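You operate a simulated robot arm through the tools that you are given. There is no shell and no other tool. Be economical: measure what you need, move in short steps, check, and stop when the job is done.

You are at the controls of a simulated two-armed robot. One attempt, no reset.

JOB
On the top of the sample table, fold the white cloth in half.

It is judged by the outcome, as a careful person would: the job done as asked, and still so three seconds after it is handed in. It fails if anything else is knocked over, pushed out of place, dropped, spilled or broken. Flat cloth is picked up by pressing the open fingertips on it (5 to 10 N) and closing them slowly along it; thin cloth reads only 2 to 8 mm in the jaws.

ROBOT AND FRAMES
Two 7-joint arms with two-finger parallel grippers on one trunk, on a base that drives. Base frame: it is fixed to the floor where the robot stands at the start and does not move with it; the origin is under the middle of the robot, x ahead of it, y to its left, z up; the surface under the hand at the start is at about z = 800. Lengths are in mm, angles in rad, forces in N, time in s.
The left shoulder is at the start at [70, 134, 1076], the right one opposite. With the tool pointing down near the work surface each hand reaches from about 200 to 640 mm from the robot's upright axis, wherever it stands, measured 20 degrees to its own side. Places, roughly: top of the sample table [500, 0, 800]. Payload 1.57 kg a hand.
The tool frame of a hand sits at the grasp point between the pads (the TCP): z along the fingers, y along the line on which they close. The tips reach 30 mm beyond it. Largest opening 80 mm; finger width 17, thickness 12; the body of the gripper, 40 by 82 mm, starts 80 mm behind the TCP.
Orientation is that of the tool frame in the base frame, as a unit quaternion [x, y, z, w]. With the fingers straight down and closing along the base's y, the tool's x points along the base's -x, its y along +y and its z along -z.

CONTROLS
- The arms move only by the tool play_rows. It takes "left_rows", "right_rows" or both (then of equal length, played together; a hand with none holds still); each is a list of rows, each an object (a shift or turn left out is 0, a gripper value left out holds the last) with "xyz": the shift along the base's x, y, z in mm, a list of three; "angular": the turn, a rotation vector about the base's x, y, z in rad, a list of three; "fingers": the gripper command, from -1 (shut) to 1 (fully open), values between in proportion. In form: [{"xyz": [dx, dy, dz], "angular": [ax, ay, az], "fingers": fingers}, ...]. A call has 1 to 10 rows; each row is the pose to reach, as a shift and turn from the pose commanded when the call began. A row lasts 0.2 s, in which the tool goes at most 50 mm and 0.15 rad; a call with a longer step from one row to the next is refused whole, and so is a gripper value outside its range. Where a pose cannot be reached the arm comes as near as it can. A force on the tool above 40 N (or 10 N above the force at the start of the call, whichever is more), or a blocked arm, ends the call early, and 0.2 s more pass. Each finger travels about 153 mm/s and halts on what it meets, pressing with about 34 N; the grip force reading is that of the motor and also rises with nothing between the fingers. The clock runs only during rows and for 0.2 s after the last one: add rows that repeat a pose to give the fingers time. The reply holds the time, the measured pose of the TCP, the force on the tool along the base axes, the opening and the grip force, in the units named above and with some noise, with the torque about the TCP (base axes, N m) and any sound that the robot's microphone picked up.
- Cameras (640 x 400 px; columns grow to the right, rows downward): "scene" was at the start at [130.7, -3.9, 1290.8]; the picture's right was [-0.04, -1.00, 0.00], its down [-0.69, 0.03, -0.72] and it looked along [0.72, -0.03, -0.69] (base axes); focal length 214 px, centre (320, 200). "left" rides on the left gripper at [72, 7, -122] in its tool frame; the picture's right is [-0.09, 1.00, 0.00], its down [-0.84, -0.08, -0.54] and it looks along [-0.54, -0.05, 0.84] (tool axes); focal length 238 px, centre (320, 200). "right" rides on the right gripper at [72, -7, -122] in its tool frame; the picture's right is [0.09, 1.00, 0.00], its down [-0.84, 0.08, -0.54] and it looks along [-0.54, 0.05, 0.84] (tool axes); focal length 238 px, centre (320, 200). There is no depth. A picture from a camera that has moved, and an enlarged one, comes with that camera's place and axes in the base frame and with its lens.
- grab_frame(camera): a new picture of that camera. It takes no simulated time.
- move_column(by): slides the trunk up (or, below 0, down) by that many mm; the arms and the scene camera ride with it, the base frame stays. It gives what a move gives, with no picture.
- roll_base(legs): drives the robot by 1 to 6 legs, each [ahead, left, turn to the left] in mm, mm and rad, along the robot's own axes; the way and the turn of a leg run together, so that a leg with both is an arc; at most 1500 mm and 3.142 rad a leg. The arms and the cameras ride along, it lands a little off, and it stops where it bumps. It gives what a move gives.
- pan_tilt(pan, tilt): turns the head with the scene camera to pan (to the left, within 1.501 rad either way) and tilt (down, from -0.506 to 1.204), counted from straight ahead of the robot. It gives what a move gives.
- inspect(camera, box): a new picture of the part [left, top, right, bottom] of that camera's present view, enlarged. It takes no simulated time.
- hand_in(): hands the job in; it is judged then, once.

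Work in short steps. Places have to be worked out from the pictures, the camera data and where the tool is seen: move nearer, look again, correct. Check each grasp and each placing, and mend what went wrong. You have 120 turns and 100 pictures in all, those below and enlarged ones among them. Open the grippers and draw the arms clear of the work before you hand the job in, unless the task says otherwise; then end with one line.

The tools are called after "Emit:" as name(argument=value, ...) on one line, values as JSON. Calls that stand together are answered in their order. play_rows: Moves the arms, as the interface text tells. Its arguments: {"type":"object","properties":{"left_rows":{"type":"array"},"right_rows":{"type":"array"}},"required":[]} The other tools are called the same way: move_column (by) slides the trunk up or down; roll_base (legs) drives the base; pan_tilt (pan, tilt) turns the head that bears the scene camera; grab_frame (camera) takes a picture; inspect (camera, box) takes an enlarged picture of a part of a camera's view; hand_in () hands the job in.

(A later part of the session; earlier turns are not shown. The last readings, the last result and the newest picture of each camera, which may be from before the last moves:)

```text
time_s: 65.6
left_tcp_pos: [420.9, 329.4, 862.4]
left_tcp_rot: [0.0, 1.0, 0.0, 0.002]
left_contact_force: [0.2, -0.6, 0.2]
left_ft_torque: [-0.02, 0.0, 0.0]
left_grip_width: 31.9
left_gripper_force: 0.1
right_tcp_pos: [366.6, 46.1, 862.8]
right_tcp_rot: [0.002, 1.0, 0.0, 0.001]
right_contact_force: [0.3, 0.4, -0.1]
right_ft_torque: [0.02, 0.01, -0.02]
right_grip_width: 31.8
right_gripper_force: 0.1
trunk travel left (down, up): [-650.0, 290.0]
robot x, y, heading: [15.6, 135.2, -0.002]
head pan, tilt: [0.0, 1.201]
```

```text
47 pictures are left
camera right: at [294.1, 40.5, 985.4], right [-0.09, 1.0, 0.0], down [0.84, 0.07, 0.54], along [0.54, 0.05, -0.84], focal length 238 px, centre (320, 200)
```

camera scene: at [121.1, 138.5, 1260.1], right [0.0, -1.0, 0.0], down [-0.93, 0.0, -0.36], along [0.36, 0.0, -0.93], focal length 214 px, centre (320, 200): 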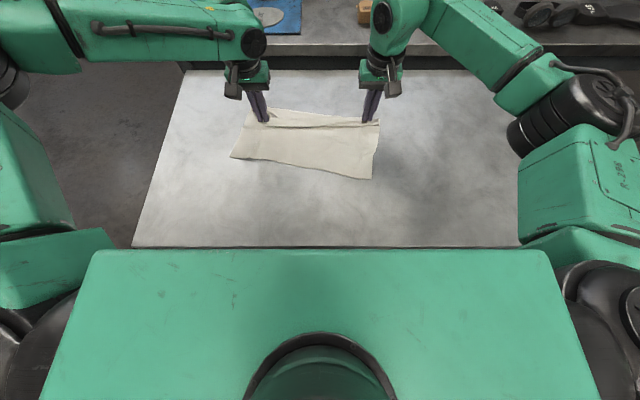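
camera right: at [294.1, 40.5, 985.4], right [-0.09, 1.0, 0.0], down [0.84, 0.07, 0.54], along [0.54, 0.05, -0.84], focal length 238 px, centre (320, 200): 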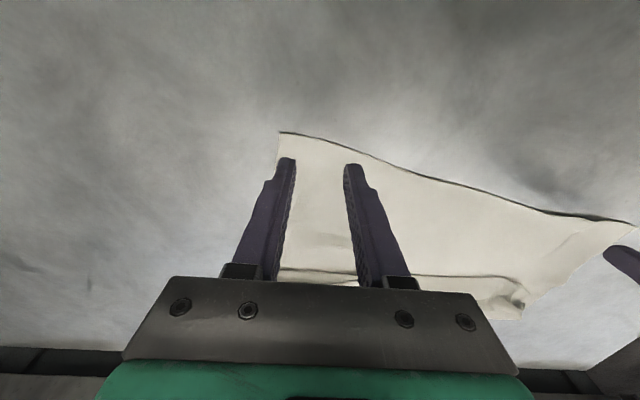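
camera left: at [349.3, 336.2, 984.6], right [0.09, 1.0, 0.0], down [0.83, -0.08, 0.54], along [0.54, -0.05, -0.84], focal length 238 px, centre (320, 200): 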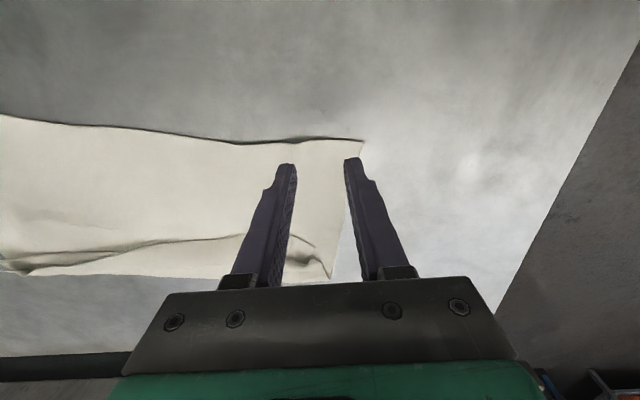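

Well aligned. Lowering and pressing.

Emit:
play_rows(left_rows=[{"xyz": [-2, -4, -15]}, {"xyz": [-2, -4, -27]}, {"xyz": [-2, -4, -32.5]}, {"xyz": [-2, -4, -32.5]}], right_rows=[{"xyz": [-1, 3, -15]}, {"xyz": [-1, 3, -27]}, {"xyz": [-1, 3, -32.5]}, {"xyz": [-1, 3, -32.5]}])

```text
time_s: 66.6
left_tcp_pos: [419.4, 325.9, 832.8]
left_tcp_rot: [0.001, 1.0, 0.0, 0.002]
left_contact_force: [-0.4, -0.4, 1.1]
left_ft_torque: [0.03, -0.04, 0.01]
left_grip_width: 32.2
left_gripper_force: 0.1
right_tcp_pos: [366.8, 51.2, 831.5]
right_tcp_rot: [0.002, 1.0, 0.001, 0.002]
right_contact_force: [1.5, -1.7, 12.5]
right_ft_torque: [-0.13, -0.04, 0.05]
right_grip_width: 32.1
right_gripper_force: 0.1
trunk travel left (down, up): [-650.0, 290.0]
robot x, y, heading: [16.9, 139.4, 0.0]
head pan, tilt: [0.0, 1.201]
```

Emit:
play_rows(left_rows=[{"xyz": [0, 0, -1.2]}, {"xyz": [0, 0, -1.7], "fingers": -0.3}, {"xyz": [0, 0, -1.7], "fingers": -0.4}, {"xyz": [0, 0, -1.7], "fingers": -0.5}, {"xyz": [0, 0, -1.7], "fingers": -0.6}, {"xyz": [0, 0, -1.7], "fingers": -0.7}, {"xyz": [0, 0, -1.7], "fingers": -0.8}, {"xyz": [0, 0, -1.7], "fingers": -0.9}, {"xyz": [0, 0, -1.7], "fingers": -1}, {"xyz": [0, 0, -1.7], "fingers": -1}], right_rows=[{"xyz": [0, 0, 0.3]}, {"xyz": [0, 0, 0.3], "fingers": -0.3}, {"xyz": [0, 0, 0.3], "fingers": -0.4}, {"xyz": [0, 0, 0.3], "fingers": -0.5}, {"xyz": [0, 0, 0.3], "fingers": -0.6}, {"xyz": [0, 0, 0.3], "fingers": -0.7}, {"xyz": [0, 0, 0.3], "fingers": -0.8}, {"xyz": [0, 0, 0.3], "fingers": -0.9}, {"xyz": [0, 0, 0.3], "fingers": -1}, {"xyz": [0, 0, 0.3], "fingers": -1}])

```text
time_s: 68.8
left_tcp_pos: [416.9, 324.1, 832.2]
left_tcp_rot: [0.001, 1.0, 0.0, 0.003]
left_contact_force: [-0.8, -8.5, 16.4]
left_ft_torque: [-0.2, 0.06, -0.04]
left_grip_width: 2.3
left_gripper_force: 24.3
right_tcp_pos: [365.6, 50.8, 832.3]
right_tcp_rot: [0.002, 1.0, 0.001, 0.002]
right_contact_force: [1.0, 8.6, 2.0]
right_ft_torque: [0.2, -0.04, 0.06]
right_grip_width: 1.8
right_gripper_force: 23.4
trunk travel left (down, up): [-650.0, 290.0]
robot x, y, heading: [16.5, 139.5, 0.002]
head pan, tilt: [0.0, 1.201]
```

Both have a clean single-layer grip. I'll lift high, squaring the hands up and recentring the cloth a little.

Emit:
play_rows(left_rows=[{"xyz": [0, -2, 20]}, {"xyz": [2, -6, 46]}, {"xyz": [6, -10, 72]}, {"xyz": [10, -14, 98]}, {"xyz": [15, -18, 124]}, {"xyz": [20, -22, 150]}, {"xyz": [25, -26, 176]}, {"xyz": [30, -30, 202]}, {"xyz": [36, -33, 228]}, {"xyz": [42, -35, 255]}], right_rows=[{"xyz": [4, 0, 20]}, {"xyz": [12, -4, 46]}, {"xyz": [21, -8, 72]}, {"xyz": [30, -12, 98]}, {"xyz": [40, -15, 124]}, {"xyz": [51, -18, 150]}, {"xyz": [62, -21, 176]}, {"xyz": [73, -24, 202]}, {"xyz": [84, -26, 228]}, {"xyz": [93, -29, 255]}])

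Emit:
inspect(camera="scene", box=[180, 10, 460, 180])

```text
time_s: 71.0
left_tcp_pos: [459.2, 291.0, 1085.0]
left_tcp_rot: [0.001, 1.0, -0.001, 0.001]
left_contact_force: [0.3, -0.2, -0.8]
left_ft_torque: [-0.02, 0.0, -0.01]
left_grip_width: 2.3
left_gripper_force: 23.3
right_tcp_pos: [461.0, 21.4, 1086.8]
right_tcp_rot: [0.002, 1.0, 0.001, 0.0]
right_contact_force: [0.3, 0.6, -0.1]
right_ft_torque: [0.02, 0.0, -0.03]
right_grip_width: 2.0
right_gripper_force: 24.4
trunk travel left (down, up): [-650.0, 290.0]
robot x, y, heading: [14.7, 138.6, -0.001]
head pan, tilt: [0.0, 1.201]
```

```text
2.29 times, centred on (320, 95) of scene
camera zoom: at [120.3, 138.9, 1260.1], right [0.0, -1.0, 0.0], down [-0.93, 0.0, -0.36], along [0.36, 0.0, -0.93], focal length 490 px, centre (320, 440)
```

zoom: 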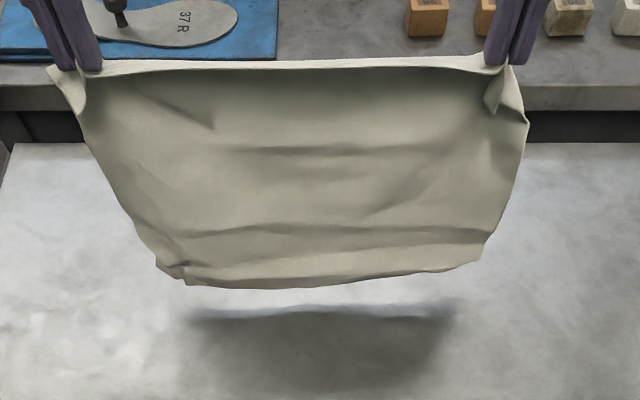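

It hangs out nearly fully. I'll look closely at the bottom edge for a curled lip.

Emit:
inspect(camera="scene", box=[230, 90, 410, 150])

Emit:
grab_frame(camera="left")

```text
3.56 times, centred on (320, 120) of scene
camera zoom: at [120.3, 138.9, 1260.1], right [0.0, -1.0, 0.0], down [-0.93, 0.0, -0.36], along [0.36, 0.0, -0.93], focal length 763 px, centre (320, 484)
```

zoom: 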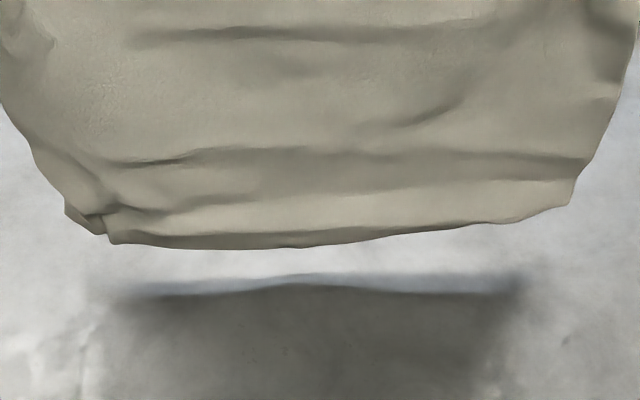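

```text
44 pictures are left
camera left: at [386.9, 297.8, 1206.3], right [0.09, 1.0, 0.0], down [0.84, -0.08, 0.54], along [0.54, -0.05, -0.84], focal length 238 px, centre (320, 200)
```

left: 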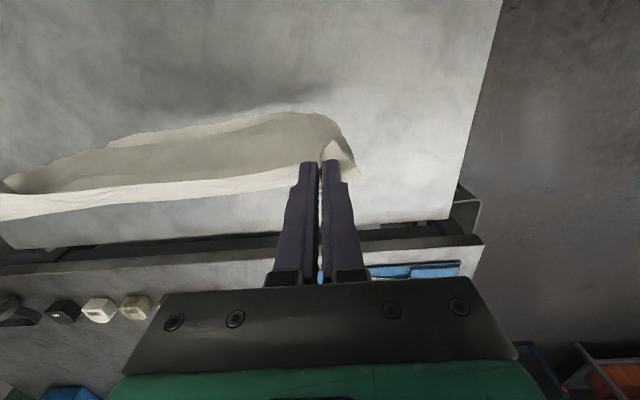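

The bottom curls slightly towards me. I'll shift out 30 mm, then draw towards me while lowering so the bottom lags behind and lays out flat.

Emit:
play_rows(left_rows=[{"xyz": [10, 2, 0]}, {"xyz": [20, 4, 0]}, {"xyz": [30, 5, 0]}, {"xyz": [30, 5, 0]}, {"xyz": [30, 5, 0]}, {"xyz": [30, 5, 0]}], right_rows=[{"xyz": [10, -2, 0]}, {"xyz": [20, -4, 0]}, {"xyz": [30, -5, 0]}, {"xyz": [30, -5, 0]}, {"xyz": [30, -5, 0]}, {"xyz": [30, -5, 0]}])

Emit:
play_rows(left_rows=[{"xyz": [-25, 0, -10]}, {"xyz": [-57, 0, -25]}, {"xyz": [-90, 0, -42]}, {"xyz": [-121, 0, -62]}, {"xyz": [-150, 0, -86]}, {"xyz": [-175, 0, -114]}, {"xyz": [-195, 0, -144]}, {"xyz": [-210, 0, -176]}, {"xyz": [-222, 0, -208]}, {"xyz": [-235, 0, -238]}], right_rows=[{"xyz": [-25, 0, -10]}, {"xyz": [-57, 0, -25]}, {"xyz": [-90, 0, -42]}, {"xyz": [-121, 0, -62]}, {"xyz": [-150, 0, -86]}, {"xyz": [-175, 0, -114]}, {"xyz": [-195, 0, -144]}, {"xyz": [-210, 0, -176]}, {"xyz": [-222, 0, -208]}, {"xyz": [-235, 0, -238]}])

Emit:
grab_frame(camera="scene")

```text
time_s: 72.4
left_tcp_pos: [490.4, 296.1, 1084.7]
left_tcp_rot: [0.001, 1.0, -0.001, 0.002]
left_contact_force: [-0.2, -7.6, 0.2]
left_ft_torque: [-0.19, -0.03, -0.04]
left_grip_width: 2.1
left_gripper_force: 23.8
right_tcp_pos: [491.4, 15.5, 1086.5]
right_tcp_rot: [0.0, 1.0, 0.0, 0.0]
right_contact_force: [-0.6, 6.6, 0.5]
right_ft_torque: [0.21, 0.0, 0.06]
right_grip_width: 2.2
right_gripper_force: 23.4
trunk travel left (down, up): [-650.0, 290.0]
robot x, y, heading: [17.5, 138.1, -0.003]
head pan, tilt: [0.0, 1.201]
```

```text
time_s: 74.6
left_tcp_pos: [336.3, 279.3, 923.5]
left_tcp_rot: [0.001, 1.0, -0.001, 0.002]
left_contact_force: [-3.3, -10.9, -3.2]
left_ft_torque: [-0.36, 0.11, -0.09]
left_grip_width: 2.1
left_gripper_force: 23.7
left hand out of reach, approached as far as the arm can: row 7, 8, 9, 10
right_tcp_pos: [255.0, 19.1, 847.6]
right_tcp_rot: [0.001, 1.0, 0.002, 0.001]
right_contact_force: [3.2, 10.0, 4.2]
right_ft_torque: [0.33, -0.14, 0.0]
right_grip_width: 2.0
right_gripper_force: 23.5
trunk travel left (down, up): [-650.0, 290.0]
robot x, y, heading: [19.8, 137.1, -0.002]
head pan, tilt: [0.0, 1.201]
```

```text
43 pictures are left
camera scene: at [120.7, 138.6, 1260.1], right [0.0, -1.0, 0.0], down [-0.93, 0.0, -0.36], along [0.36, 0.0, -0.93], focal length 214 px, centre (320, 200)
```

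scene: 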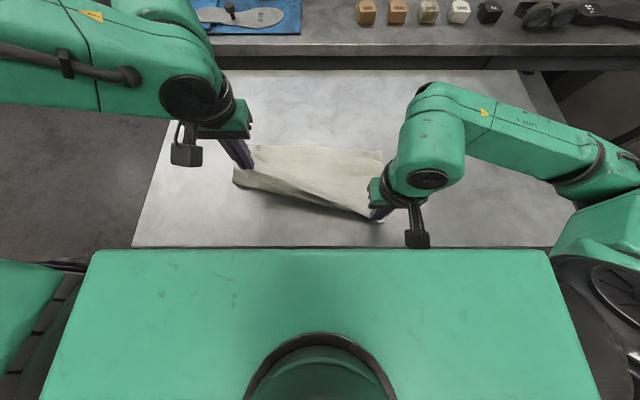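

The left arm hit its inner limit, and some of the far part seems tucked under. Dragging along the table should open a lip tucked underneath, so I'll raise it again and repeat with a longer drag, using the base to back off.

Emit:
play_rows(left_rows=[{"xyz": [0, -2, 25]}, {"xyz": [10, -2, 50]}, {"xyz": [30, 0, 75]}, {"xyz": [55, 3, 100]}, {"xyz": [80, 5, 120]}, {"xyz": [105, 8, 135]}, {"xyz": [130, 10, 142]}, {"xyz": [152, 12, 142]}, {"xyz": [152, 12, 142]}, {"xyz": [152, 12, 142]}], right_rows=[{"xyz": [20, 0, 35]}, {"xyz": [42, 0, 68]}, {"xyz": [68, 0, 100]}, {"xyz": [96, 0, 130]}, {"xyz": [128, 0, 160]}, {"xyz": [162, 0, 185]}, {"xyz": [198, 0, 205]}, {"xyz": [234, 0, 217]}, {"xyz": [234, 0, 217]}, {"xyz": [234, 0, 217]}])

Emit:
inspect(camera="scene", box=[180, 10, 460, 180])

```text
time_s: 76.8
left_tcp_pos: [487.0, 294.7, 1064.2]
left_tcp_rot: [0.001, 1.0, 0.001, 0.002]
left_contact_force: [0.5, -2.6, -0.6]
left_ft_torque: [-0.1, 0.02, -0.01]
left_grip_width: 2.2
left_gripper_force: 23.8
right_tcp_pos: [490.4, 19.0, 1066.3]
right_tcp_rot: [0.001, 1.0, 0.0, 0.001]
right_contact_force: [0.1, 3.8, -0.7]
right_ft_torque: [0.09, 0.01, 0.04]
right_grip_width: 2.1
right_gripper_force: 23.8
trunk travel left (down, up): [-650.0, 290.0]
robot x, y, heading: [18.2, 141.1, -0.001]
head pan, tilt: [0.0, 1.201]
```

```text
2.29 times, centred on (320, 95) of scene
camera zoom: at [120.6, 138.5, 1260.1], right [0.0, -1.0, 0.0], down [-0.93, 0.0, -0.36], along [0.36, 0.0, -0.93], focal length 490 px, centre (320, 440)
```

zoom: 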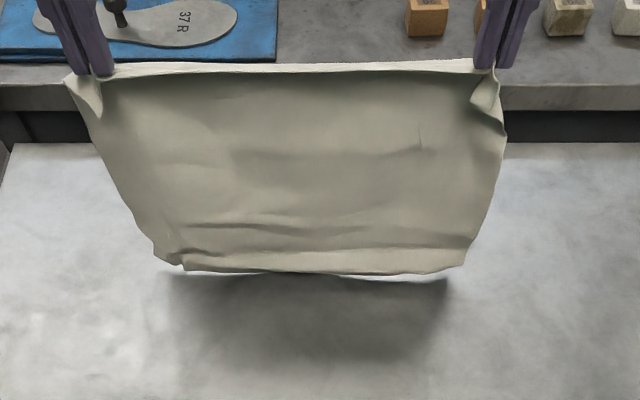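

The lower edge now rests on the table and trails away from me, with no lip. I'll lower 30 mm, back the base 120 mm, then finish the arc with the arms.

Emit:
play_rows(left_rows=[{"xyz": [-6, 0, -10]}, {"xyz": [-12, 0, -20]}, {"xyz": [-18, 0, -28]}], right_rows=[{"xyz": [-6, 0, -10]}, {"xyz": [-12, 0, -20]}, {"xyz": [-18, 0, -30]}])

Emit:
roll_base(legs=[[-110, 0, 0]])

Emit:
inspect(camera="scene", box=[180, 10, 460, 180])

```text
time_s: 77.6
left_tcp_pos: [467.3, 295.0, 1037.4]
left_tcp_rot: [0.0, 1.0, -0.001, 0.001]
left_contact_force: [0.2, -4.2, -0.4]
left_ft_torque: [-0.1, 0.01, -0.03]
left_grip_width: 2.4
left_gripper_force: 23.5
right_tcp_pos: [471.9, 17.5, 1036.3]
right_tcp_rot: [0.001, 1.0, 0.001, 0.001]
right_contact_force: [0.1, 3.5, -0.5]
right_ft_torque: [0.14, -0.01, -0.01]
right_grip_width: 1.8
right_gripper_force: 23.7
trunk travel left (down, up): [-650.0, 290.0]
robot x, y, heading: [15.2, 137.8, -0.001]
head pan, tilt: [0.0, 1.201]
```

```text
time_s: 78.8
left_tcp_pos: [357.7, 295.4, 1037.4]
left_tcp_rot: [0.0, 1.0, 0.001, 0.001]
left_contact_force: [0.5, -4.5, -0.3]
left_ft_torque: [-0.1, -0.01, -0.04]
left_grip_width: 2.1
left_gripper_force: 23.8
right_tcp_pos: [363.2, 17.8, 1035.3]
right_tcp_rot: [0.001, 1.0, 0.001, 0.001]
right_contact_force: [0.5, 4.4, 0.0]
right_ft_torque: [0.1, -0.01, 0.0]
right_grip_width: 2.2
right_gripper_force: 23.1
trunk travel left (down, up): [-650.0, 290.0]
robot x, y, heading: [-93.7, 139.6, -0.002]
head pan, tilt: [0.0, 1.201]
```

```text
2.29 times, centred on (320, 95) of scene
camera zoom: at [11.2, 138.6, 1260.0], right [0.0, -1.0, 0.0], down [-0.93, 0.0, -0.36], along [0.36, 0.0, -0.93], focal length 490 px, centre (320, 440)
```

zoom: 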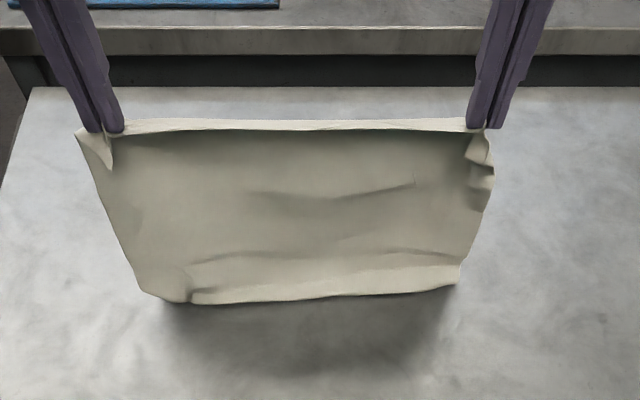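

The sheet trails properly and slid along with the move. Now I'll finish lowering with the arms towards me.

Emit:
play_rows(left_rows=[{"xyz": [-18, 0, -16]}, {"xyz": [-36, 0, -34]}, {"xyz": [-53, 0, -55]}, {"xyz": [-68, 0, -78]}, {"xyz": [-82, 0, -102]}, {"xyz": [-94, 0, -128]}, {"xyz": [-104, 0, -152]}, {"xyz": [-112, 0, -174]}, {"xyz": [-118, 0, -190]}, {"xyz": [-122, 0, -197]}], right_rows=[{"xyz": [-18, 0, -16]}, {"xyz": [-36, 0, -34]}, {"xyz": [-53, 0, -55]}, {"xyz": [-68, 0, -78]}, {"xyz": [-82, 0, -102]}, {"xyz": [-94, 0, -128]}, {"xyz": [-104, 0, -152]}, {"xyz": [-112, 0, -174]}, {"xyz": [-118, 0, -190]}, {"xyz": [-122, 0, -195]}])

Emit:
grab_frame(camera="scene")

```text
time_s: 81.0
left_tcp_pos: [243.1, 294.3, 840.3]
left_tcp_rot: [0.0, 1.0, 0.0, 0.001]
left_contact_force: [-0.4, -3.0, 0.1]
left_ft_torque: [-0.11, -0.01, -0.03]
left_grip_width: 2.3
left_gripper_force: 23.5
left hand out of reach, approached as far as the arm can: row 9, 10
right_tcp_pos: [239.8, 19.2, 840.6]
right_tcp_rot: [0.001, 1.0, 0.0, 0.0]
right_contact_force: [-0.8, 2.5, 0.2]
right_ft_torque: [0.06, 0.01, 0.0]
right_grip_width: 1.9
right_gripper_force: 23.7
trunk travel left (down, up): [-650.0, 290.0]
robot x, y, heading: [-93.6, 140.8, 0.001]
head pan, tilt: [0.0, 1.201]
```

```text
40 pictures are left
camera scene: at [10.3, 139.5, 1260.1], right [0.0, -1.0, 0.0], down [-0.93, 0.0, -0.36], along [0.36, 0.0, -0.93], focal length 214 px, centre (320, 200)
```

scene: 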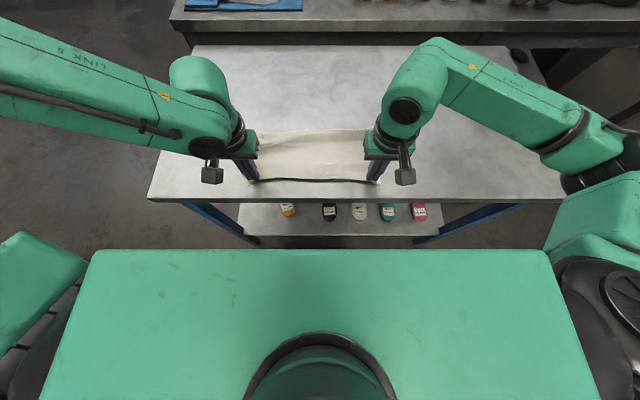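

Only about 143 mm of the roughly 250 mm length shows, so the far part folded neatly under itself. That's nearly a half fold, with my hands still on the top edge. I'll lift the top edge up and forward a little to see where the bottom layer's edge lies.

Emit:
play_rows(left_rows=[{"xyz": [5, 0, 20]}, {"xyz": [12, 0, 40]}, {"xyz": [22, 0, 60]}, {"xyz": [35, 0, 78]}, {"xyz": [50, 0, 92]}, {"xyz": [70, 0, 100]}, {"xyz": [90, 0, 105]}, {"xyz": [90, 0, 105]}], right_rows=[{"xyz": [5, 0, 20]}, {"xyz": [12, 0, 40]}, {"xyz": [22, 0, 60]}, {"xyz": [35, 0, 78]}, {"xyz": [50, 0, 92]}, {"xyz": [70, 0, 100]}, {"xyz": [90, 0, 105]}, {"xyz": [90, 0, 105]}])

Emit:
inspect(camera="scene", box=[200, 80, 440, 220])

Emit:
grab_frame(camera="left")

Emit:
grab_frame(camera="right")

```text
time_s: 82.8
left_tcp_pos: [330.4, 293.7, 946.9]
left_tcp_rot: [0.001, 1.0, -0.001, 0.002]
left_contact_force: [-0.8, -3.2, 0.0]
left_ft_torque: [-0.09, -0.05, -0.02]
left_grip_width: 2.1
left_gripper_force: 23.7
right_tcp_pos: [330.0, 17.3, 945.1]
right_tcp_rot: [0.0, 1.0, 0.001, 0.001]
right_contact_force: [0.5, 3.4, -0.2]
right_ft_torque: [0.09, 0.01, 0.01]
right_grip_width: 2.1
right_gripper_force: 23.4
trunk travel left (down, up): [-650.0, 290.0]
robot x, y, heading: [-94.3, 140.5, -0.006]
head pan, tilt: [0.0, 1.201]
```

```text
2.67 times, centred on (320, 150) of scene
camera zoom: at [9.5, 138.7, 1260.2], right [0.0, -1.0, 0.0], down [-0.93, 0.0, -0.36], along [0.36, 0.0, -0.93], focal length 572 px, centre (320, 333)
```

zoom: 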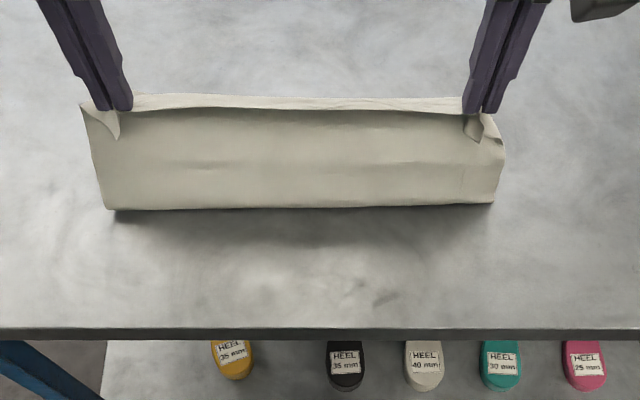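

```text
38 pictures are left
camera left: at [260.4, 301.2, 1067.9], right [0.09, 1.0, 0.0], down [0.83, -0.08, 0.55], along [0.54, -0.05, -0.84], focal length 238 px, centre (320, 200)
```

left: 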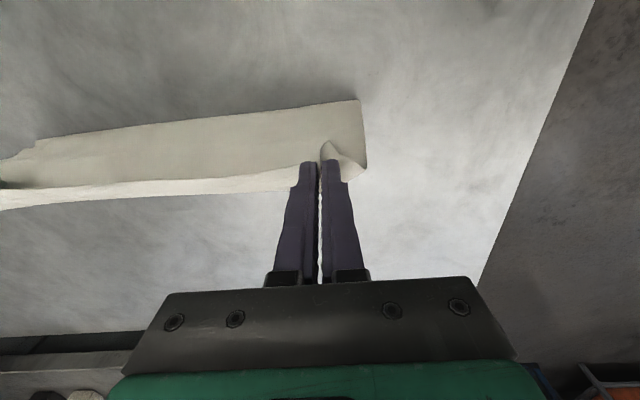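

```text
37 pictures are left
camera right: at [257.1, 11.9, 1067.9], right [-0.09, 1.0, 0.0], down [0.84, 0.08, 0.54], along [0.54, 0.05, -0.84], focal length 238 px, centre (320, 200)
```

right: 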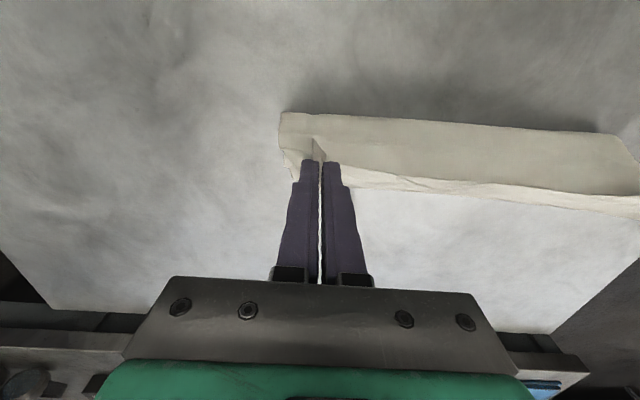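

The panel faces me cleanly but I can't see behind it. I'll lay the edge back down where it was, release, and survey the result properly.

Emit:
play_rows(left_rows=[{"xyz": [-20, 0, -6]}, {"xyz": [-38, 0, -14]}, {"xyz": [-50, 0, -30]}, {"xyz": [-58, 0, -48]}, {"xyz": [-64, 0, -66]}, {"xyz": [-68, 0, -84]}, {"xyz": [-70, 0, -100]}, {"xyz": [-70, 0, -112]}, {"xyz": [-70, 0, -112]}], right_rows=[{"xyz": [-20, 0, -6]}, {"xyz": [-38, 0, -14]}, {"xyz": [-50, 0, -30]}, {"xyz": [-58, 0, -48]}, {"xyz": [-64, 0, -66]}, {"xyz": [-68, 0, -84]}, {"xyz": [-70, 0, -100]}, {"xyz": [-70, 0, -111]}, {"xyz": [-70, 0, -111]}])

Emit:
play_rows(left_rows=[{"xyz": [0, 0, 0], "fingers": -0.7}, {"xyz": [0, 0, 0], "fingers": -0.4}, {"xyz": [0, 0, 10]}, {"xyz": [0, 5, 35]}, {"xyz": [0, 20, 70]}, {"xyz": [0, 45, 105]}, {"xyz": [5, 80, 130]}, {"xyz": [10, 115, 140]}], right_rows=[{"xyz": [0, 0, 0], "fingers": -0.7}, {"xyz": [0, 0, 0], "fingers": -0.4}, {"xyz": [0, 0, 10]}, {"xyz": [0, -5, 35]}, {"xyz": [0, -20, 70]}, {"xyz": [0, -45, 105]}, {"xyz": [5, -80, 130]}, {"xyz": [10, -115, 140]}])

Emit:
inspect(camera="scene", box=[200, 80, 440, 220])

```text
time_s: 84.8
left_tcp_pos: [262.9, 293.7, 834.1]
left_tcp_rot: [0.0, 1.0, -0.001, 0.002]
left_contact_force: [-0.2, -2.2, 1.0]
left_ft_torque: [-0.08, 0.0, 0.01]
left_grip_width: 2.0
left_gripper_force: 23.4
right_tcp_pos: [259.3, 18.0, 834.4]
right_tcp_rot: [0.001, 1.0, 0.0, 0.0]
right_contact_force: [0.4, 3.1, 1.1]
right_ft_torque: [0.07, 0.01, 0.0]
right_grip_width: 1.9
right_gripper_force: 23.4
trunk travel left (down, up): [-650.0, 290.0]
robot x, y, heading: [-92.4, 138.8, 0.003]
head pan, tilt: [0.0, 1.201]
```

```text
time_s: 86.6
left_tcp_pos: [270.8, 409.4, 973.7]
left_tcp_rot: [0.0, 1.0, -0.001, 0.002]
left_contact_force: [0.2, 0.8, 0.0]
left_ft_torque: [0.0, -0.02, -0.01]
left_grip_width: 24.0
left_gripper_force: 0.1
right_tcp_pos: [270.0, -96.8, 977.8]
right_tcp_rot: [0.001, 1.0, 0.002, 0.0]
right_contact_force: [0.1, -1.1, 0.2]
right_ft_torque: [-0.02, -0.01, -0.03]
right_grip_width: 24.1
right_gripper_force: 0.0
trunk travel left (down, up): [-650.0, 290.0]
robot x, y, heading: [-97.1, 138.2, -0.004]
head pan, tilt: [0.0, 1.201]
```

```text
2.67 times, centred on (320, 150) of scene
camera zoom: at [9.5, 138.9, 1260.2], right [0.0, -1.0, 0.0], down [-0.93, 0.0, -0.36], along [0.36, 0.0, -0.93], focal length 572 px, centre (320, 333)
```

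zoom: 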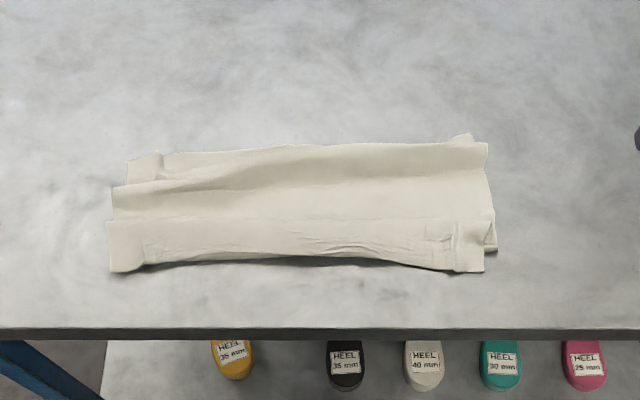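

It's now a strip about 131 mm deep, roughly half, but wrinkled. I'll get closer views from both wrists.

Emit:
grab_frame(camera="left")

Emit:
grab_frame(camera="right")

Emit:
inspect(camera="scene", box=[230, 115, 400, 195])

```text
35 pictures are left
camera left: at [198.5, 416.5, 1096.2], right [0.09, 1.0, 0.0], down [0.83, -0.08, 0.54], along [0.54, -0.05, -0.84], focal length 238 px, centre (320, 200)
```

left: 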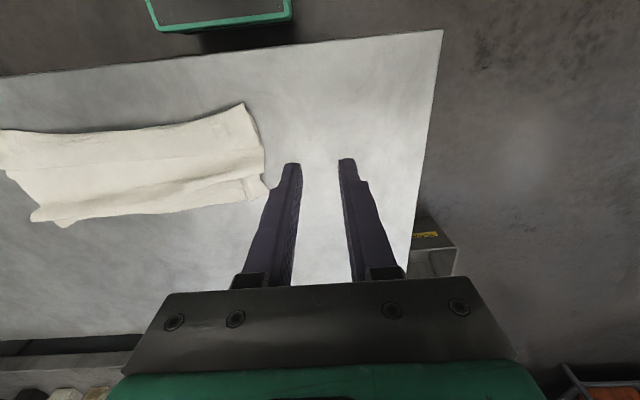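

```text
34 pictures are left
camera right: at [197.3, -102.9, 1099.2], right [-0.09, 1.0, 0.0], down [0.84, 0.08, 0.54], along [0.54, 0.05, -0.84], focal length 238 px, centre (320, 200)
```

right: 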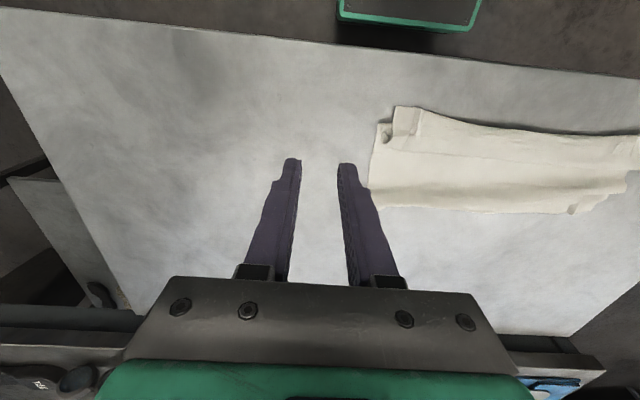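

```text
3.76 times, centred on (315, 155) of scene
camera zoom: at [9.5, 138.9, 1260.2], right [0.0, -1.0, 0.0], down [-0.93, 0.0, -0.36], along [0.36, 0.0, -0.93], focal length 807 px, centre (339, 369)
```

zoom: 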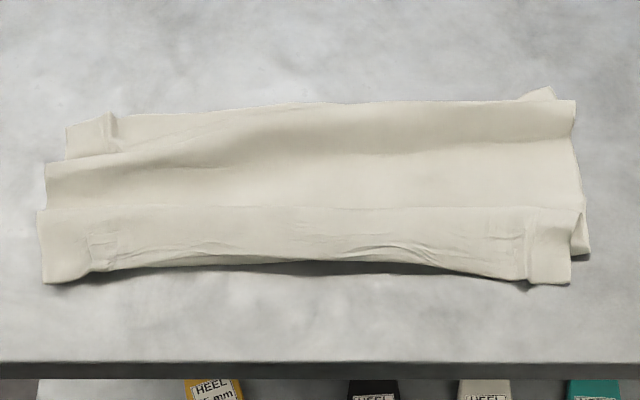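

The cloth is pleated but its near edge is the true, free one. My plan is to regrasp that edge and hang the cloth fully. Then I'll trail the lower half onto the table by moving away, and bring the held edge back towards me on top. That way no edge has to flip. First, hands over the earlier grip points.

Emit:
play_rows(left_rows=[{"xyz": [-3, -29, -25], "fingers": -0.2}, {"xyz": [-6, -58, -50]}, {"xyz": [-9, -87, -75]}, {"xyz": [-12, -115, -100]}, {"xyz": [-12, -115, -110]}, {"xyz": [-12, -115, -110]}], right_rows=[{"xyz": [-3, 29, -25], "fingers": -0.2}, {"xyz": [-6, 58, -50]}, {"xyz": [-9, 87, -75]}, {"xyz": [-13, 116, -100]}, {"xyz": [-13, 116, -113]}, {"xyz": [-13, 116, -113]}])

Emit:
grab_frame(camera="left")

Emit:
grab_frame(camera="right")

```text
time_s: 88.0
left_tcp_pos: [259.8, 292.7, 864.6]
left_tcp_rot: [0.0, 1.0, 0.0, 0.001]
left_contact_force: [-0.3, 0.3, 0.3]
left_ft_torque: [-0.02, -0.03, -0.02]
left_grip_width: 31.7
left_gripper_force: 0.0
right_tcp_pos: [258.1, 18.9, 861.4]
right_tcp_rot: [0.0, 1.0, 0.0, 0.0]
right_contact_force: [0.2, 0.2, -0.5]
right_ft_torque: [0.01, -0.03, -0.01]
right_grip_width: 32.2
right_gripper_force: 0.1
trunk travel left (down, up): [-650.0, 290.0]
robot x, y, heading: [-89.2, 139.2, 0.002]
head pan, tilt: [0.0, 1.201]
```

```text
32 pictures are left
camera left: at [188.5, 299.8, 986.9], right [0.09, 1.0, 0.0], down [0.84, -0.08, 0.54], along [0.54, -0.05, -0.84], focal length 238 px, centre (320, 200)
```

left: 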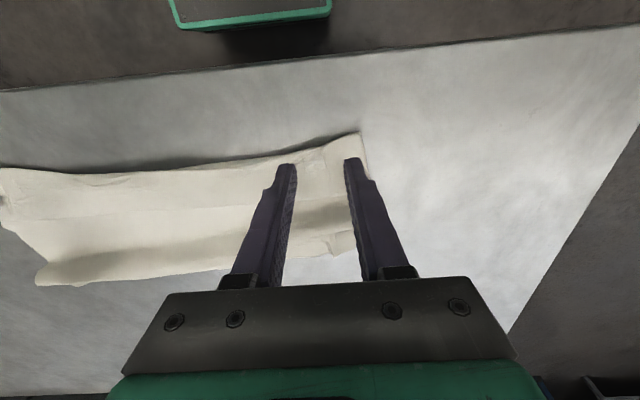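

```text
31 pictures are left
camera right: at [184.9, 12.9, 984.0], right [-0.09, 1.0, 0.0], down [0.84, 0.08, 0.54], along [0.54, 0.05, -0.84], focal length 238 px, centre (320, 200)
```

right: 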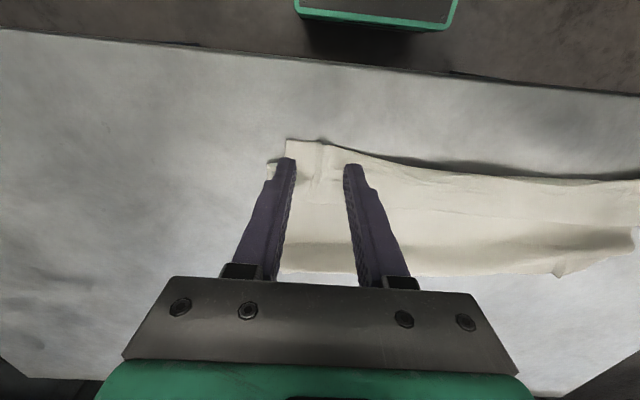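

I'll shift the right hand 10 mm inward and each hand a touch forward, then lower.

Emit:
play_rows(left_rows=[{"xyz": [2, -3, -15]}, {"xyz": [3, -3, -26]}, {"xyz": [3, -3, -32]}, {"xyz": [3, -3, -32]}], right_rows=[{"xyz": [2, 10, -14]}, {"xyz": [2, 10, -24]}, {"xyz": [2, 10, -29.5]}, {"xyz": [2, 10, -29.5]}])

```text
time_s: 89.0
left_tcp_pos: [264.7, 290.8, 832.5]
left_tcp_rot: [0.0, 1.0, 0.0, 0.003]
left_contact_force: [0.1, -0.4, 6.0]
left_ft_torque: [0.09, -0.01, 0.02]
left_grip_width: 32.3
left_gripper_force: 0.1
right_tcp_pos: [259.8, 29.9, 833.0]
right_tcp_rot: [0.001, 1.0, 0.001, 0.0]
right_contact_force: [-0.7, 0.7, 0.1]
right_ft_torque: [0.03, 0.03, 0.02]
right_grip_width: 32.1
right_gripper_force: 0.1
trunk travel left (down, up): [-650.0, 290.0]
robot x, y, heading: [-94.6, 135.0, -0.004]
head pan, tilt: [0.0, 1.201]
```

Emit:
play_rows(left_rows=[{"xyz": [0, 0, 0]}, {"xyz": [0, 0, 0], "fingers": -0.3}, {"xyz": [0, 0, 0], "fingers": -0.4}, {"xyz": [0, 0, 0], "fingers": -0.5}, {"xyz": [0, 0, 0], "fingers": -0.6}, {"xyz": [0, 0, 0], "fingers": -0.7}, {"xyz": [0, 0, 0], "fingers": -0.8}, {"xyz": [0, 0, 0], "fingers": -0.9}, {"xyz": [0, 0, 0], "fingers": -1}, {"xyz": [0, 0, 0], "fingers": -1}], right_rows=[{"xyz": [0, 0, -2.3]}, {"xyz": [0, 0, -2.3], "fingers": -0.3}, {"xyz": [0, 0, -2.3], "fingers": -0.4}, {"xyz": [0, 0, -2.3], "fingers": -0.5}, {"xyz": [0, 0, -2.3], "fingers": -0.6}, {"xyz": [0, 0, -2.3], "fingers": -0.7}, {"xyz": [0, 0, -2.3], "fingers": -0.8}, {"xyz": [0, 0, -2.3], "fingers": -0.9}, {"xyz": [0, 0, -2.3], "fingers": -1}, {"xyz": [0, 0, -2.3], "fingers": -1}])

Emit:
play_rows(left_rows=[{"xyz": [2, 0, 20]}, {"xyz": [6, 0, 46]}, {"xyz": [12, 0, 72]}, {"xyz": [20, 0, 98]}, {"xyz": [28, 0, 124]}, {"xyz": [36, 0, 150]}, {"xyz": [44, 0, 176]}, {"xyz": [52, 0, 202]}, {"xyz": [60, 0, 230]}, {"xyz": [68, 0, 260]}], right_rows=[{"xyz": [2, 0, 20]}, {"xyz": [6, 0, 46]}, {"xyz": [12, 0, 72]}, {"xyz": [20, 0, 98]}, {"xyz": [28, 0, 124]}, {"xyz": [36, 0, 150]}, {"xyz": [44, 0, 176]}, {"xyz": [52, 0, 202]}, {"xyz": [60, 0, 230]}, {"xyz": [68, 0, 260]}])

Emit:
inspect(camera="scene", box=[180, 20, 460, 200])

```text
time_s: 91.2
left_tcp_pos: [263.4, 290.3, 833.7]
left_tcp_rot: [0.0, 1.0, -0.001, 0.002]
left_contact_force: [-0.3, -7.8, 2.3]
left_ft_torque: [-0.23, -0.02, -0.05]
left_grip_width: 2.1
left_gripper_force: 23.3
right_tcp_pos: [257.3, 30.5, 832.1]
right_tcp_rot: [-0.001, 1.0, 0.001, 0.001]
right_contact_force: [1.1, 7.8, 19.2]
right_ft_torque: [0.26, -0.16, 0.04]
right_grip_width: 3.9
right_gripper_force: 24.8
trunk travel left (down, up): [-650.0, 290.0]
robot x, y, heading: [-95.4, 137.0, -0.001]
head pan, tilt: [0.0, 1.201]
```

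```text
time_s: 93.4
left_tcp_pos: [330.7, 292.5, 1093.5]
left_tcp_rot: [0.001, 1.0, -0.001, 0.001]
left_contact_force: [-0.5, -11.6, 0.6]
left_ft_torque: [-0.34, 0.03, -0.07]
left_grip_width: 2.3
left_gripper_force: 23.7
right_tcp_pos: [328.9, 29.0, 1092.0]
right_tcp_rot: [0.001, 1.0, 0.001, 0.0]
right_contact_force: [-0.4, 10.6, -0.5]
right_ft_torque: [0.36, 0.03, 0.03]
right_grip_width: 3.7
right_gripper_force: 24.5
trunk travel left (down, up): [-650.0, 290.0]
robot x, y, heading: [-95.4, 139.3, -0.0]
head pan, tilt: [0.0, 1.201]
```

```text
2.22 times, centred on (320, 110) of scene
camera zoom: at [9.7, 138.9, 1260.1], right [0.0, -1.0, 0.0], down [-0.93, 0.0, -0.36], along [0.36, 0.0, -0.93], focal length 477 px, centre (320, 400)
```

zoom: 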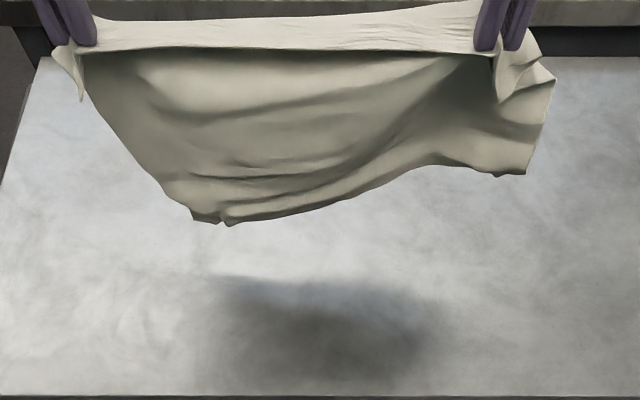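

The right hand caught two layers (3.7 mm), probably a second corner. I'll lay the cloth out again by trailing it away from me over a longer distance, then redo the right grip.

Emit:
play_rows(left_rows=[{"xyz": [-20, -3, -10]}, {"xyz": [-40, -5, -25]}, {"xyz": [-50, -5, -40]}, {"xyz": [-50, -5, -60]}, {"xyz": [-45, -5, -75]}], right_rows=[{"xyz": [-20, 0, -10]}, {"xyz": [-40, 0, -25]}, {"xyz": [-50, 0, -40]}, {"xyz": [-50, 0, -60]}, {"xyz": [-45, 0, -75]}])

Emit:
roll_base(legs=[[65, 0, 0]])

Emit:
play_rows(left_rows=[{"xyz": [5, 0, -15]}, {"xyz": [10, 0, -30]}, {"xyz": [15, 0, -45]}], right_rows=[{"xyz": [5, 0, -15]}, {"xyz": [10, 0, -30]}, {"xyz": [15, 0, -45]}])

Emit:
roll_base(legs=[[65, 0, 0]])

Emit:
play_rows(left_rows=[{"xyz": [12, 0, -8]}, {"xyz": [25, 0, -18]}, {"xyz": [38, 0, -30]}, {"xyz": [50, 0, -44]}, {"xyz": [62, 0, -60]}, {"xyz": [72, 0, -76]}, {"xyz": [82, 0, -92]}, {"xyz": [90, 0, -106]}, {"xyz": [97, 0, -118]}, {"xyz": [103, 0, -127]}], right_rows=[{"xyz": [12, 0, -8]}, {"xyz": [25, 0, -18]}, {"xyz": [38, 0, -30]}, {"xyz": [50, 0, -44]}, {"xyz": [62, 0, -60]}, {"xyz": [72, 0, -76]}, {"xyz": [82, 0, -92]}, {"xyz": [90, 0, -106]}, {"xyz": [97, 0, -118]}, {"xyz": [103, 0, -127]}])

Emit:
grab_frame(camera="scene")

```text
time_s: 94.6
left_tcp_pos: [287.5, 286.6, 1016.7]
left_tcp_rot: [0.0, 1.0, -0.001, 0.0]
left_contact_force: [0.0, -4.1, 0.1]
left_ft_torque: [-0.11, 0.02, -0.01]
left_grip_width: 2.1
left_gripper_force: 24.1
right_tcp_pos: [284.4, 29.0, 1015.8]
right_tcp_rot: [0.0, 1.0, 0.001, 0.001]
right_contact_force: [0.6, 3.3, -0.1]
right_ft_torque: [0.13, 0.03, 0.04]
right_grip_width: 3.6
right_gripper_force: 24.4
trunk travel left (down, up): [-650.0, 290.0]
robot x, y, heading: [-96.8, 140.9, 0.001]
head pan, tilt: [0.0, 1.201]
```

```text
time_s: 95.6
left_tcp_pos: [351.8, 286.4, 1017.2]
left_tcp_rot: [0.0, 1.0, 0.001, 0.003]
left_contact_force: [-0.2, -3.9, -0.3]
left_ft_torque: [-0.09, -0.04, -0.04]
left_grip_width: 2.0
left_gripper_force: 24.4
right_tcp_pos: [347.9, 30.0, 1016.6]
right_tcp_rot: [0.001, 1.0, 0.001, 0.0]
right_contact_force: [0.0, 4.4, 0.0]
right_ft_torque: [0.12, 0.0, 0.04]
right_grip_width: 3.7
right_gripper_force: 24.8
trunk travel left (down, up): [-650.0, 290.0]
robot x, y, heading: [-27.3, 138.6, -0.006]
head pan, tilt: [0.0, 1.201]
```

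```text
time_s: 96.4
left_tcp_pos: [369.1, 287.0, 970.7]
left_tcp_rot: [0.001, 1.0, 0.001, 0.002]
left_contact_force: [0.0, -4.4, 1.1]
left_ft_torque: [-0.13, 0.02, -0.03]
left_grip_width: 2.1
left_gripper_force: 23.6
right_tcp_pos: [366.3, 28.6, 970.3]
right_tcp_rot: [0.001, 1.0, 0.001, 0.001]
right_contact_force: [-0.2, 4.0, -0.2]
right_ft_torque: [0.18, 0.01, -0.01]
right_grip_width: 3.8
right_gripper_force: 24.8
trunk travel left (down, up): [-650.0, 290.0]
robot x, y, heading: [-25.3, 142.2, -0.004]
head pan, tilt: [0.0, 1.201]
```

```text
time_s: 97.4
left_tcp_pos: [431.0, 288.0, 972.2]
left_tcp_rot: [0.0, 1.0, -0.001, 0.002]
left_contact_force: [0.7, -5.3, 0.6]
left_ft_torque: [-0.17, 0.0, -0.02]
left_grip_width: 2.3
left_gripper_force: 23.8
right_tcp_pos: [427.5, 29.4, 970.8]
right_tcp_rot: [0.0, 1.0, 0.0, 0.001]
right_contact_force: [-1.0, 5.0, 0.1]
right_ft_torque: [0.15, -0.01, 0.01]
right_grip_width: 3.7
right_gripper_force: 24.9
trunk travel left (down, up): [-650.0, 290.0]
robot x, y, heading: [31.9, 138.4, -0.001]
head pan, tilt: [0.0, 1.201]
```

```text
time_s: 99.6
left_tcp_pos: [536.7, 288.0, 844.9]
left_tcp_rot: [0.002, 1.0, -0.001, 0.002]
left_contact_force: [0.9, -4.6, 0.6]
left_ft_torque: [-0.12, -0.01, 0.01]
left_grip_width: 2.4
left_gripper_force: 23.6
right_tcp_pos: [531.5, 29.9, 842.5]
right_tcp_rot: [-0.001, 1.0, 0.001, 0.0]
right_contact_force: [0.5, 4.6, -0.7]
right_ft_torque: [0.14, 0.02, 0.02]
right_grip_width: 3.6
right_gripper_force: 24.3
trunk travel left (down, up): [-650.0, 290.0]
robot x, y, heading: [34.8, 141.2, -0.003]
head pan, tilt: [0.0, 1.201]
```

```text
29 pictures are left
camera scene: at [139.9, 138.8, 1260.0], right [0.0, -1.0, 0.0], down [-0.93, 0.0, -0.36], along [0.36, 0.0, -0.93], focal length 214 px, centre (320, 200)
```

scene: 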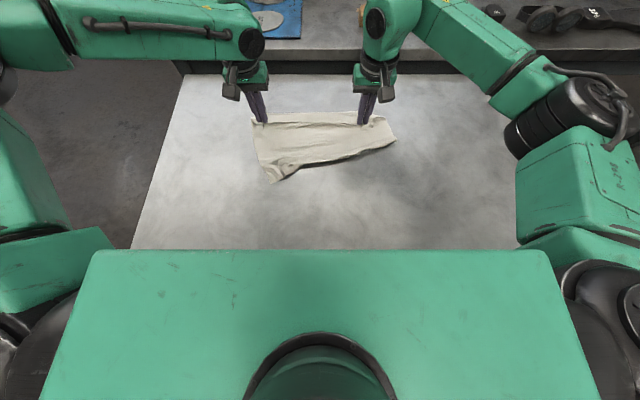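

Laid out with the left side long and the right still doubled. I'll release both and look.

Emit:
play_rows(left_rows=[{"xyz": [0, 0, -6]}, {"xyz": [0, 0, -10]}, {"xyz": [0, 0, -10], "fingers": -0.7}, {"xyz": [0, 0, -10], "fingers": -0.3}, {"xyz": [0, 0, 5]}, {"xyz": [0, 0, 30]}, {"xyz": [-5, 15, 65]}, {"xyz": [-15, 40, 95]}, {"xyz": [-30, 70, 120]}, {"xyz": [-50, 100, 135]}], right_rows=[{"xyz": [0, 0, -5]}, {"xyz": [0, 0, -8]}, {"xyz": [0, 0, -8], "fingers": -0.7}, {"xyz": [0, 0, -8], "fingers": -0.3}, {"xyz": [0, 0, 5]}, {"xyz": [0, 0, 30]}, {"xyz": [-5, -15, 65]}, {"xyz": [-15, -40, 95]}, {"xyz": [-30, -70, 120]}, {"xyz": [-50, -100, 135]}])

Emit:
inspect(camera="scene", box=[210, 80, 430, 210])

```text
time_s: 101.8
left_tcp_pos: [483.7, 388.1, 980.9]
left_tcp_rot: [0.001, 1.0, -0.001, 0.003]
left_contact_force: [-0.1, -0.1, 0.1]
left_ft_torque: [0.01, -0.01, -0.03]
left_grip_width: 28.1
left_gripper_force: 0.1
right_tcp_pos: [477.1, -71.1, 980.4]
right_tcp_rot: [0.0, 1.0, 0.0, 0.001]
right_contact_force: [-0.4, -0.4, -0.1]
right_ft_torque: [0.03, -0.01, 0.02]
right_grip_width: 28.0
right_gripper_force: 0.1
trunk travel left (down, up): [-650.0, 290.0]
robot x, y, heading: [33.9, 136.8, -0.001]
head pan, tilt: [0.0, 1.201]
```

```text
2.91 times, centred on (320, 145) of scene
camera zoom: at [136.2, 138.5, 1260.3], right [0.0, -1.0, 0.0], down [-0.93, 0.0, -0.36], along [0.36, 0.0, -0.93], focal length 624 px, centre (320, 360)
```

zoom: 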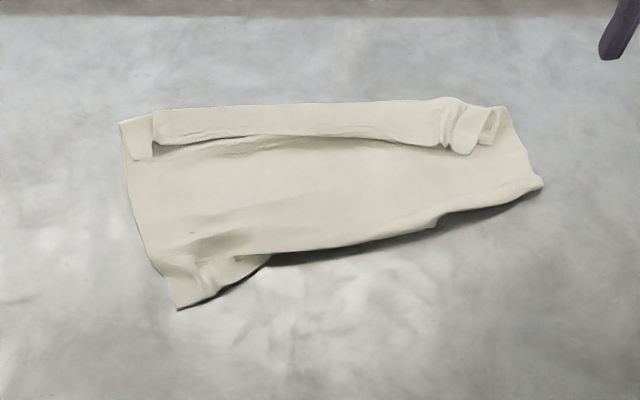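

The left side lies out fully, but the right near corner is tucked underneath along a slanted fold running from about (439,39) to (484,-61). I'll use the right hand alone to pinch that fold, lift until the tucked corner drops, then trail it out towards me by moving away.

Emit:
play_rows(right_rows=[{"xyz": [0, 15, -30], "fingers": -0.2}, {"xyz": [1, 32, -60]}, {"xyz": [2, 48, -90]}, {"xyz": [2, 48, -115]}, {"xyz": [2, 48, -137]}, {"xyz": [2, 48, -137]}])

Emit:
grab_frame(camera="right")

```text
time_s: 103.2
left_tcp_pos: [487.4, 388.4, 979.1]
left_tcp_rot: [0.0, 1.0, -0.001, 0.002]
left_contact_force: [-0.3, -0.9, -0.4]
left_ft_torque: [-0.01, 0.02, 0.01]
left_grip_width: 27.9
left_gripper_force: 0.1
right_tcp_pos: [483.4, -22.0, 840.6]
right_tcp_rot: [0.0, 1.0, 0.001, 0.0]
right_contact_force: [0.6, 0.8, 1.4]
right_ft_torque: [0.0, -0.02, -0.04]
right_grip_width: 32.1
right_gripper_force: 0.1
trunk travel left (down, up): [-650.0, 290.0]
robot x, y, heading: [33.8, 140.0, 0.005]
head pan, tilt: [0.0, 1.201]
```

```text
27 pictures are left
camera right: at [410.6, -28.7, 962.2], right [-0.09, 1.0, 0.0], down [0.84, 0.08, 0.54], along [0.54, 0.05, -0.84], focal length 238 px, centre (320, 200)
```

right: 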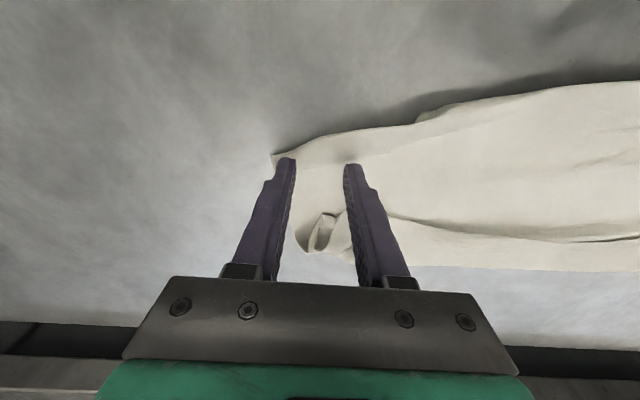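

The fold is about 10 mm in front of the tips. I'll shift inward 8 mm, press and close.

Emit:
play_rows(right_rows=[{"xyz": [-3, 8, -4]}, {"xyz": [-3, 8, -8]}, {"xyz": [-3, 8, -9]}, {"xyz": [-3, 8, -9]}])

Emit:
play_rows(right_rows=[{"xyz": [0, 0, 0], "fingers": -0.3}, {"xyz": [0, 0, 0], "fingers": -0.4}, {"xyz": [0, 0, 0], "fingers": -0.5}, {"xyz": [0, 0, 0], "fingers": -0.6}, {"xyz": [0, 0, 0], "fingers": -0.7}, {"xyz": [0, 0, 0], "fingers": -0.8}, {"xyz": [0, 0, 0], "fingers": -0.9}, {"xyz": [0, 0, 0], "fingers": -1}, {"xyz": [0, 0, 0], "fingers": -1}])

```text
time_s: 104.2
left_tcp_pos: [485.8, 387.8, 978.6]
left_tcp_rot: [0.001, 1.0, -0.001, 0.002]
left_contact_force: [0.2, -0.3, -0.4]
left_ft_torque: [0.02, 0.0, -0.02]
left_grip_width: 28.1
left_gripper_force: 0.0
right_tcp_pos: [479.2, -15.3, 833.0]
right_tcp_rot: [0.0, 1.0, 0.001, 0.0]
right_contact_force: [1.4, 0.7, 6.2]
right_ft_torque: [-0.14, 0.0, 0.01]
right_grip_width: 31.8
right_gripper_force: 0.0
trunk travel left (down, up): [-650.0, 290.0]
robot x, y, heading: [33.9, 143.0, 0.001]
head pan, tilt: [0.0, 1.201]
```

```text
time_s: 106.2
left_tcp_pos: [485.2, 386.8, 980.3]
left_tcp_rot: [0.001, 1.0, -0.001, 0.002]
left_contact_force: [0.0, 0.1, 0.0]
left_ft_torque: [0.02, -0.03, -0.03]
left_grip_width: 27.9
left_gripper_force: 0.0
right_tcp_pos: [479.8, -14.7, 833.5]
right_tcp_rot: [0.001, 1.0, 0.0, 0.001]
right_contact_force: [0.6, -0.7, 8.7]
right_ft_torque: [-0.05, 0.0, 0.02]
right_grip_width: 2.5
right_gripper_force: 24.1
trunk travel left (down, up): [-650.0, 290.0]
robot x, y, heading: [28.8, 139.4, 0.004]
head pan, tilt: [0.0, 1.201]
```

Single-layer grip right at the fold. I'll lift 160 mm with a slight move towards me, and look.

Emit:
play_rows(right_rows=[{"xyz": [-4, 0, 20]}, {"xyz": [-10, 0, 40]}, {"xyz": [-16, 0, 60]}, {"xyz": [-22, 0, 80]}, {"xyz": [-28, 0, 100]}, {"xyz": [-34, 0, 120]}, {"xyz": [-40, 0, 140]}, {"xyz": [-45, 0, 160]}, {"xyz": [-45, 0, 160]}])

Emit:
inspect(camera="scene", box=[210, 70, 450, 210])

```text
time_s: 108.2
left_tcp_pos: [485.5, 387.2, 978.7]
left_tcp_rot: [0.0, 1.0, 0.0, 0.001]
left_contact_force: [-0.1, 0.3, -0.3]
left_ft_torque: [0.02, -0.01, 0.0]
left_grip_width: 27.9
left_gripper_force: 0.0
right_tcp_pos: [435.8, -14.7, 992.6]
right_tcp_rot: [0.002, 1.0, 0.001, 0.0]
right_contact_force: [0.0, -0.6, -0.2]
right_ft_torque: [0.01, 0.0, 0.04]
right_grip_width: 2.6
right_gripper_force: 24.3
trunk travel left (down, up): [-650.0, 290.0]
robot x, y, heading: [34.4, 140.3, 0.001]
head pan, tilt: [0.0, 1.201]
```

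```text
2.67 times, centred on (330, 140) of scene
camera zoom: at [139.3, 138.4, 1260.1], right [0.0, -1.0, 0.0], down [-0.93, 0.0, -0.36], along [0.36, 0.0, -0.93], focal length 572 px, centre (293, 360)
```

zoom: 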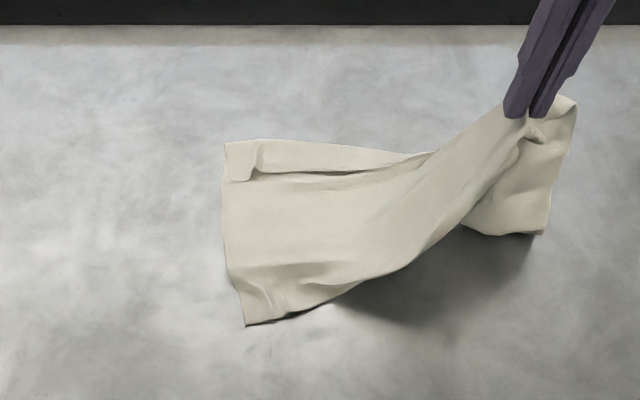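

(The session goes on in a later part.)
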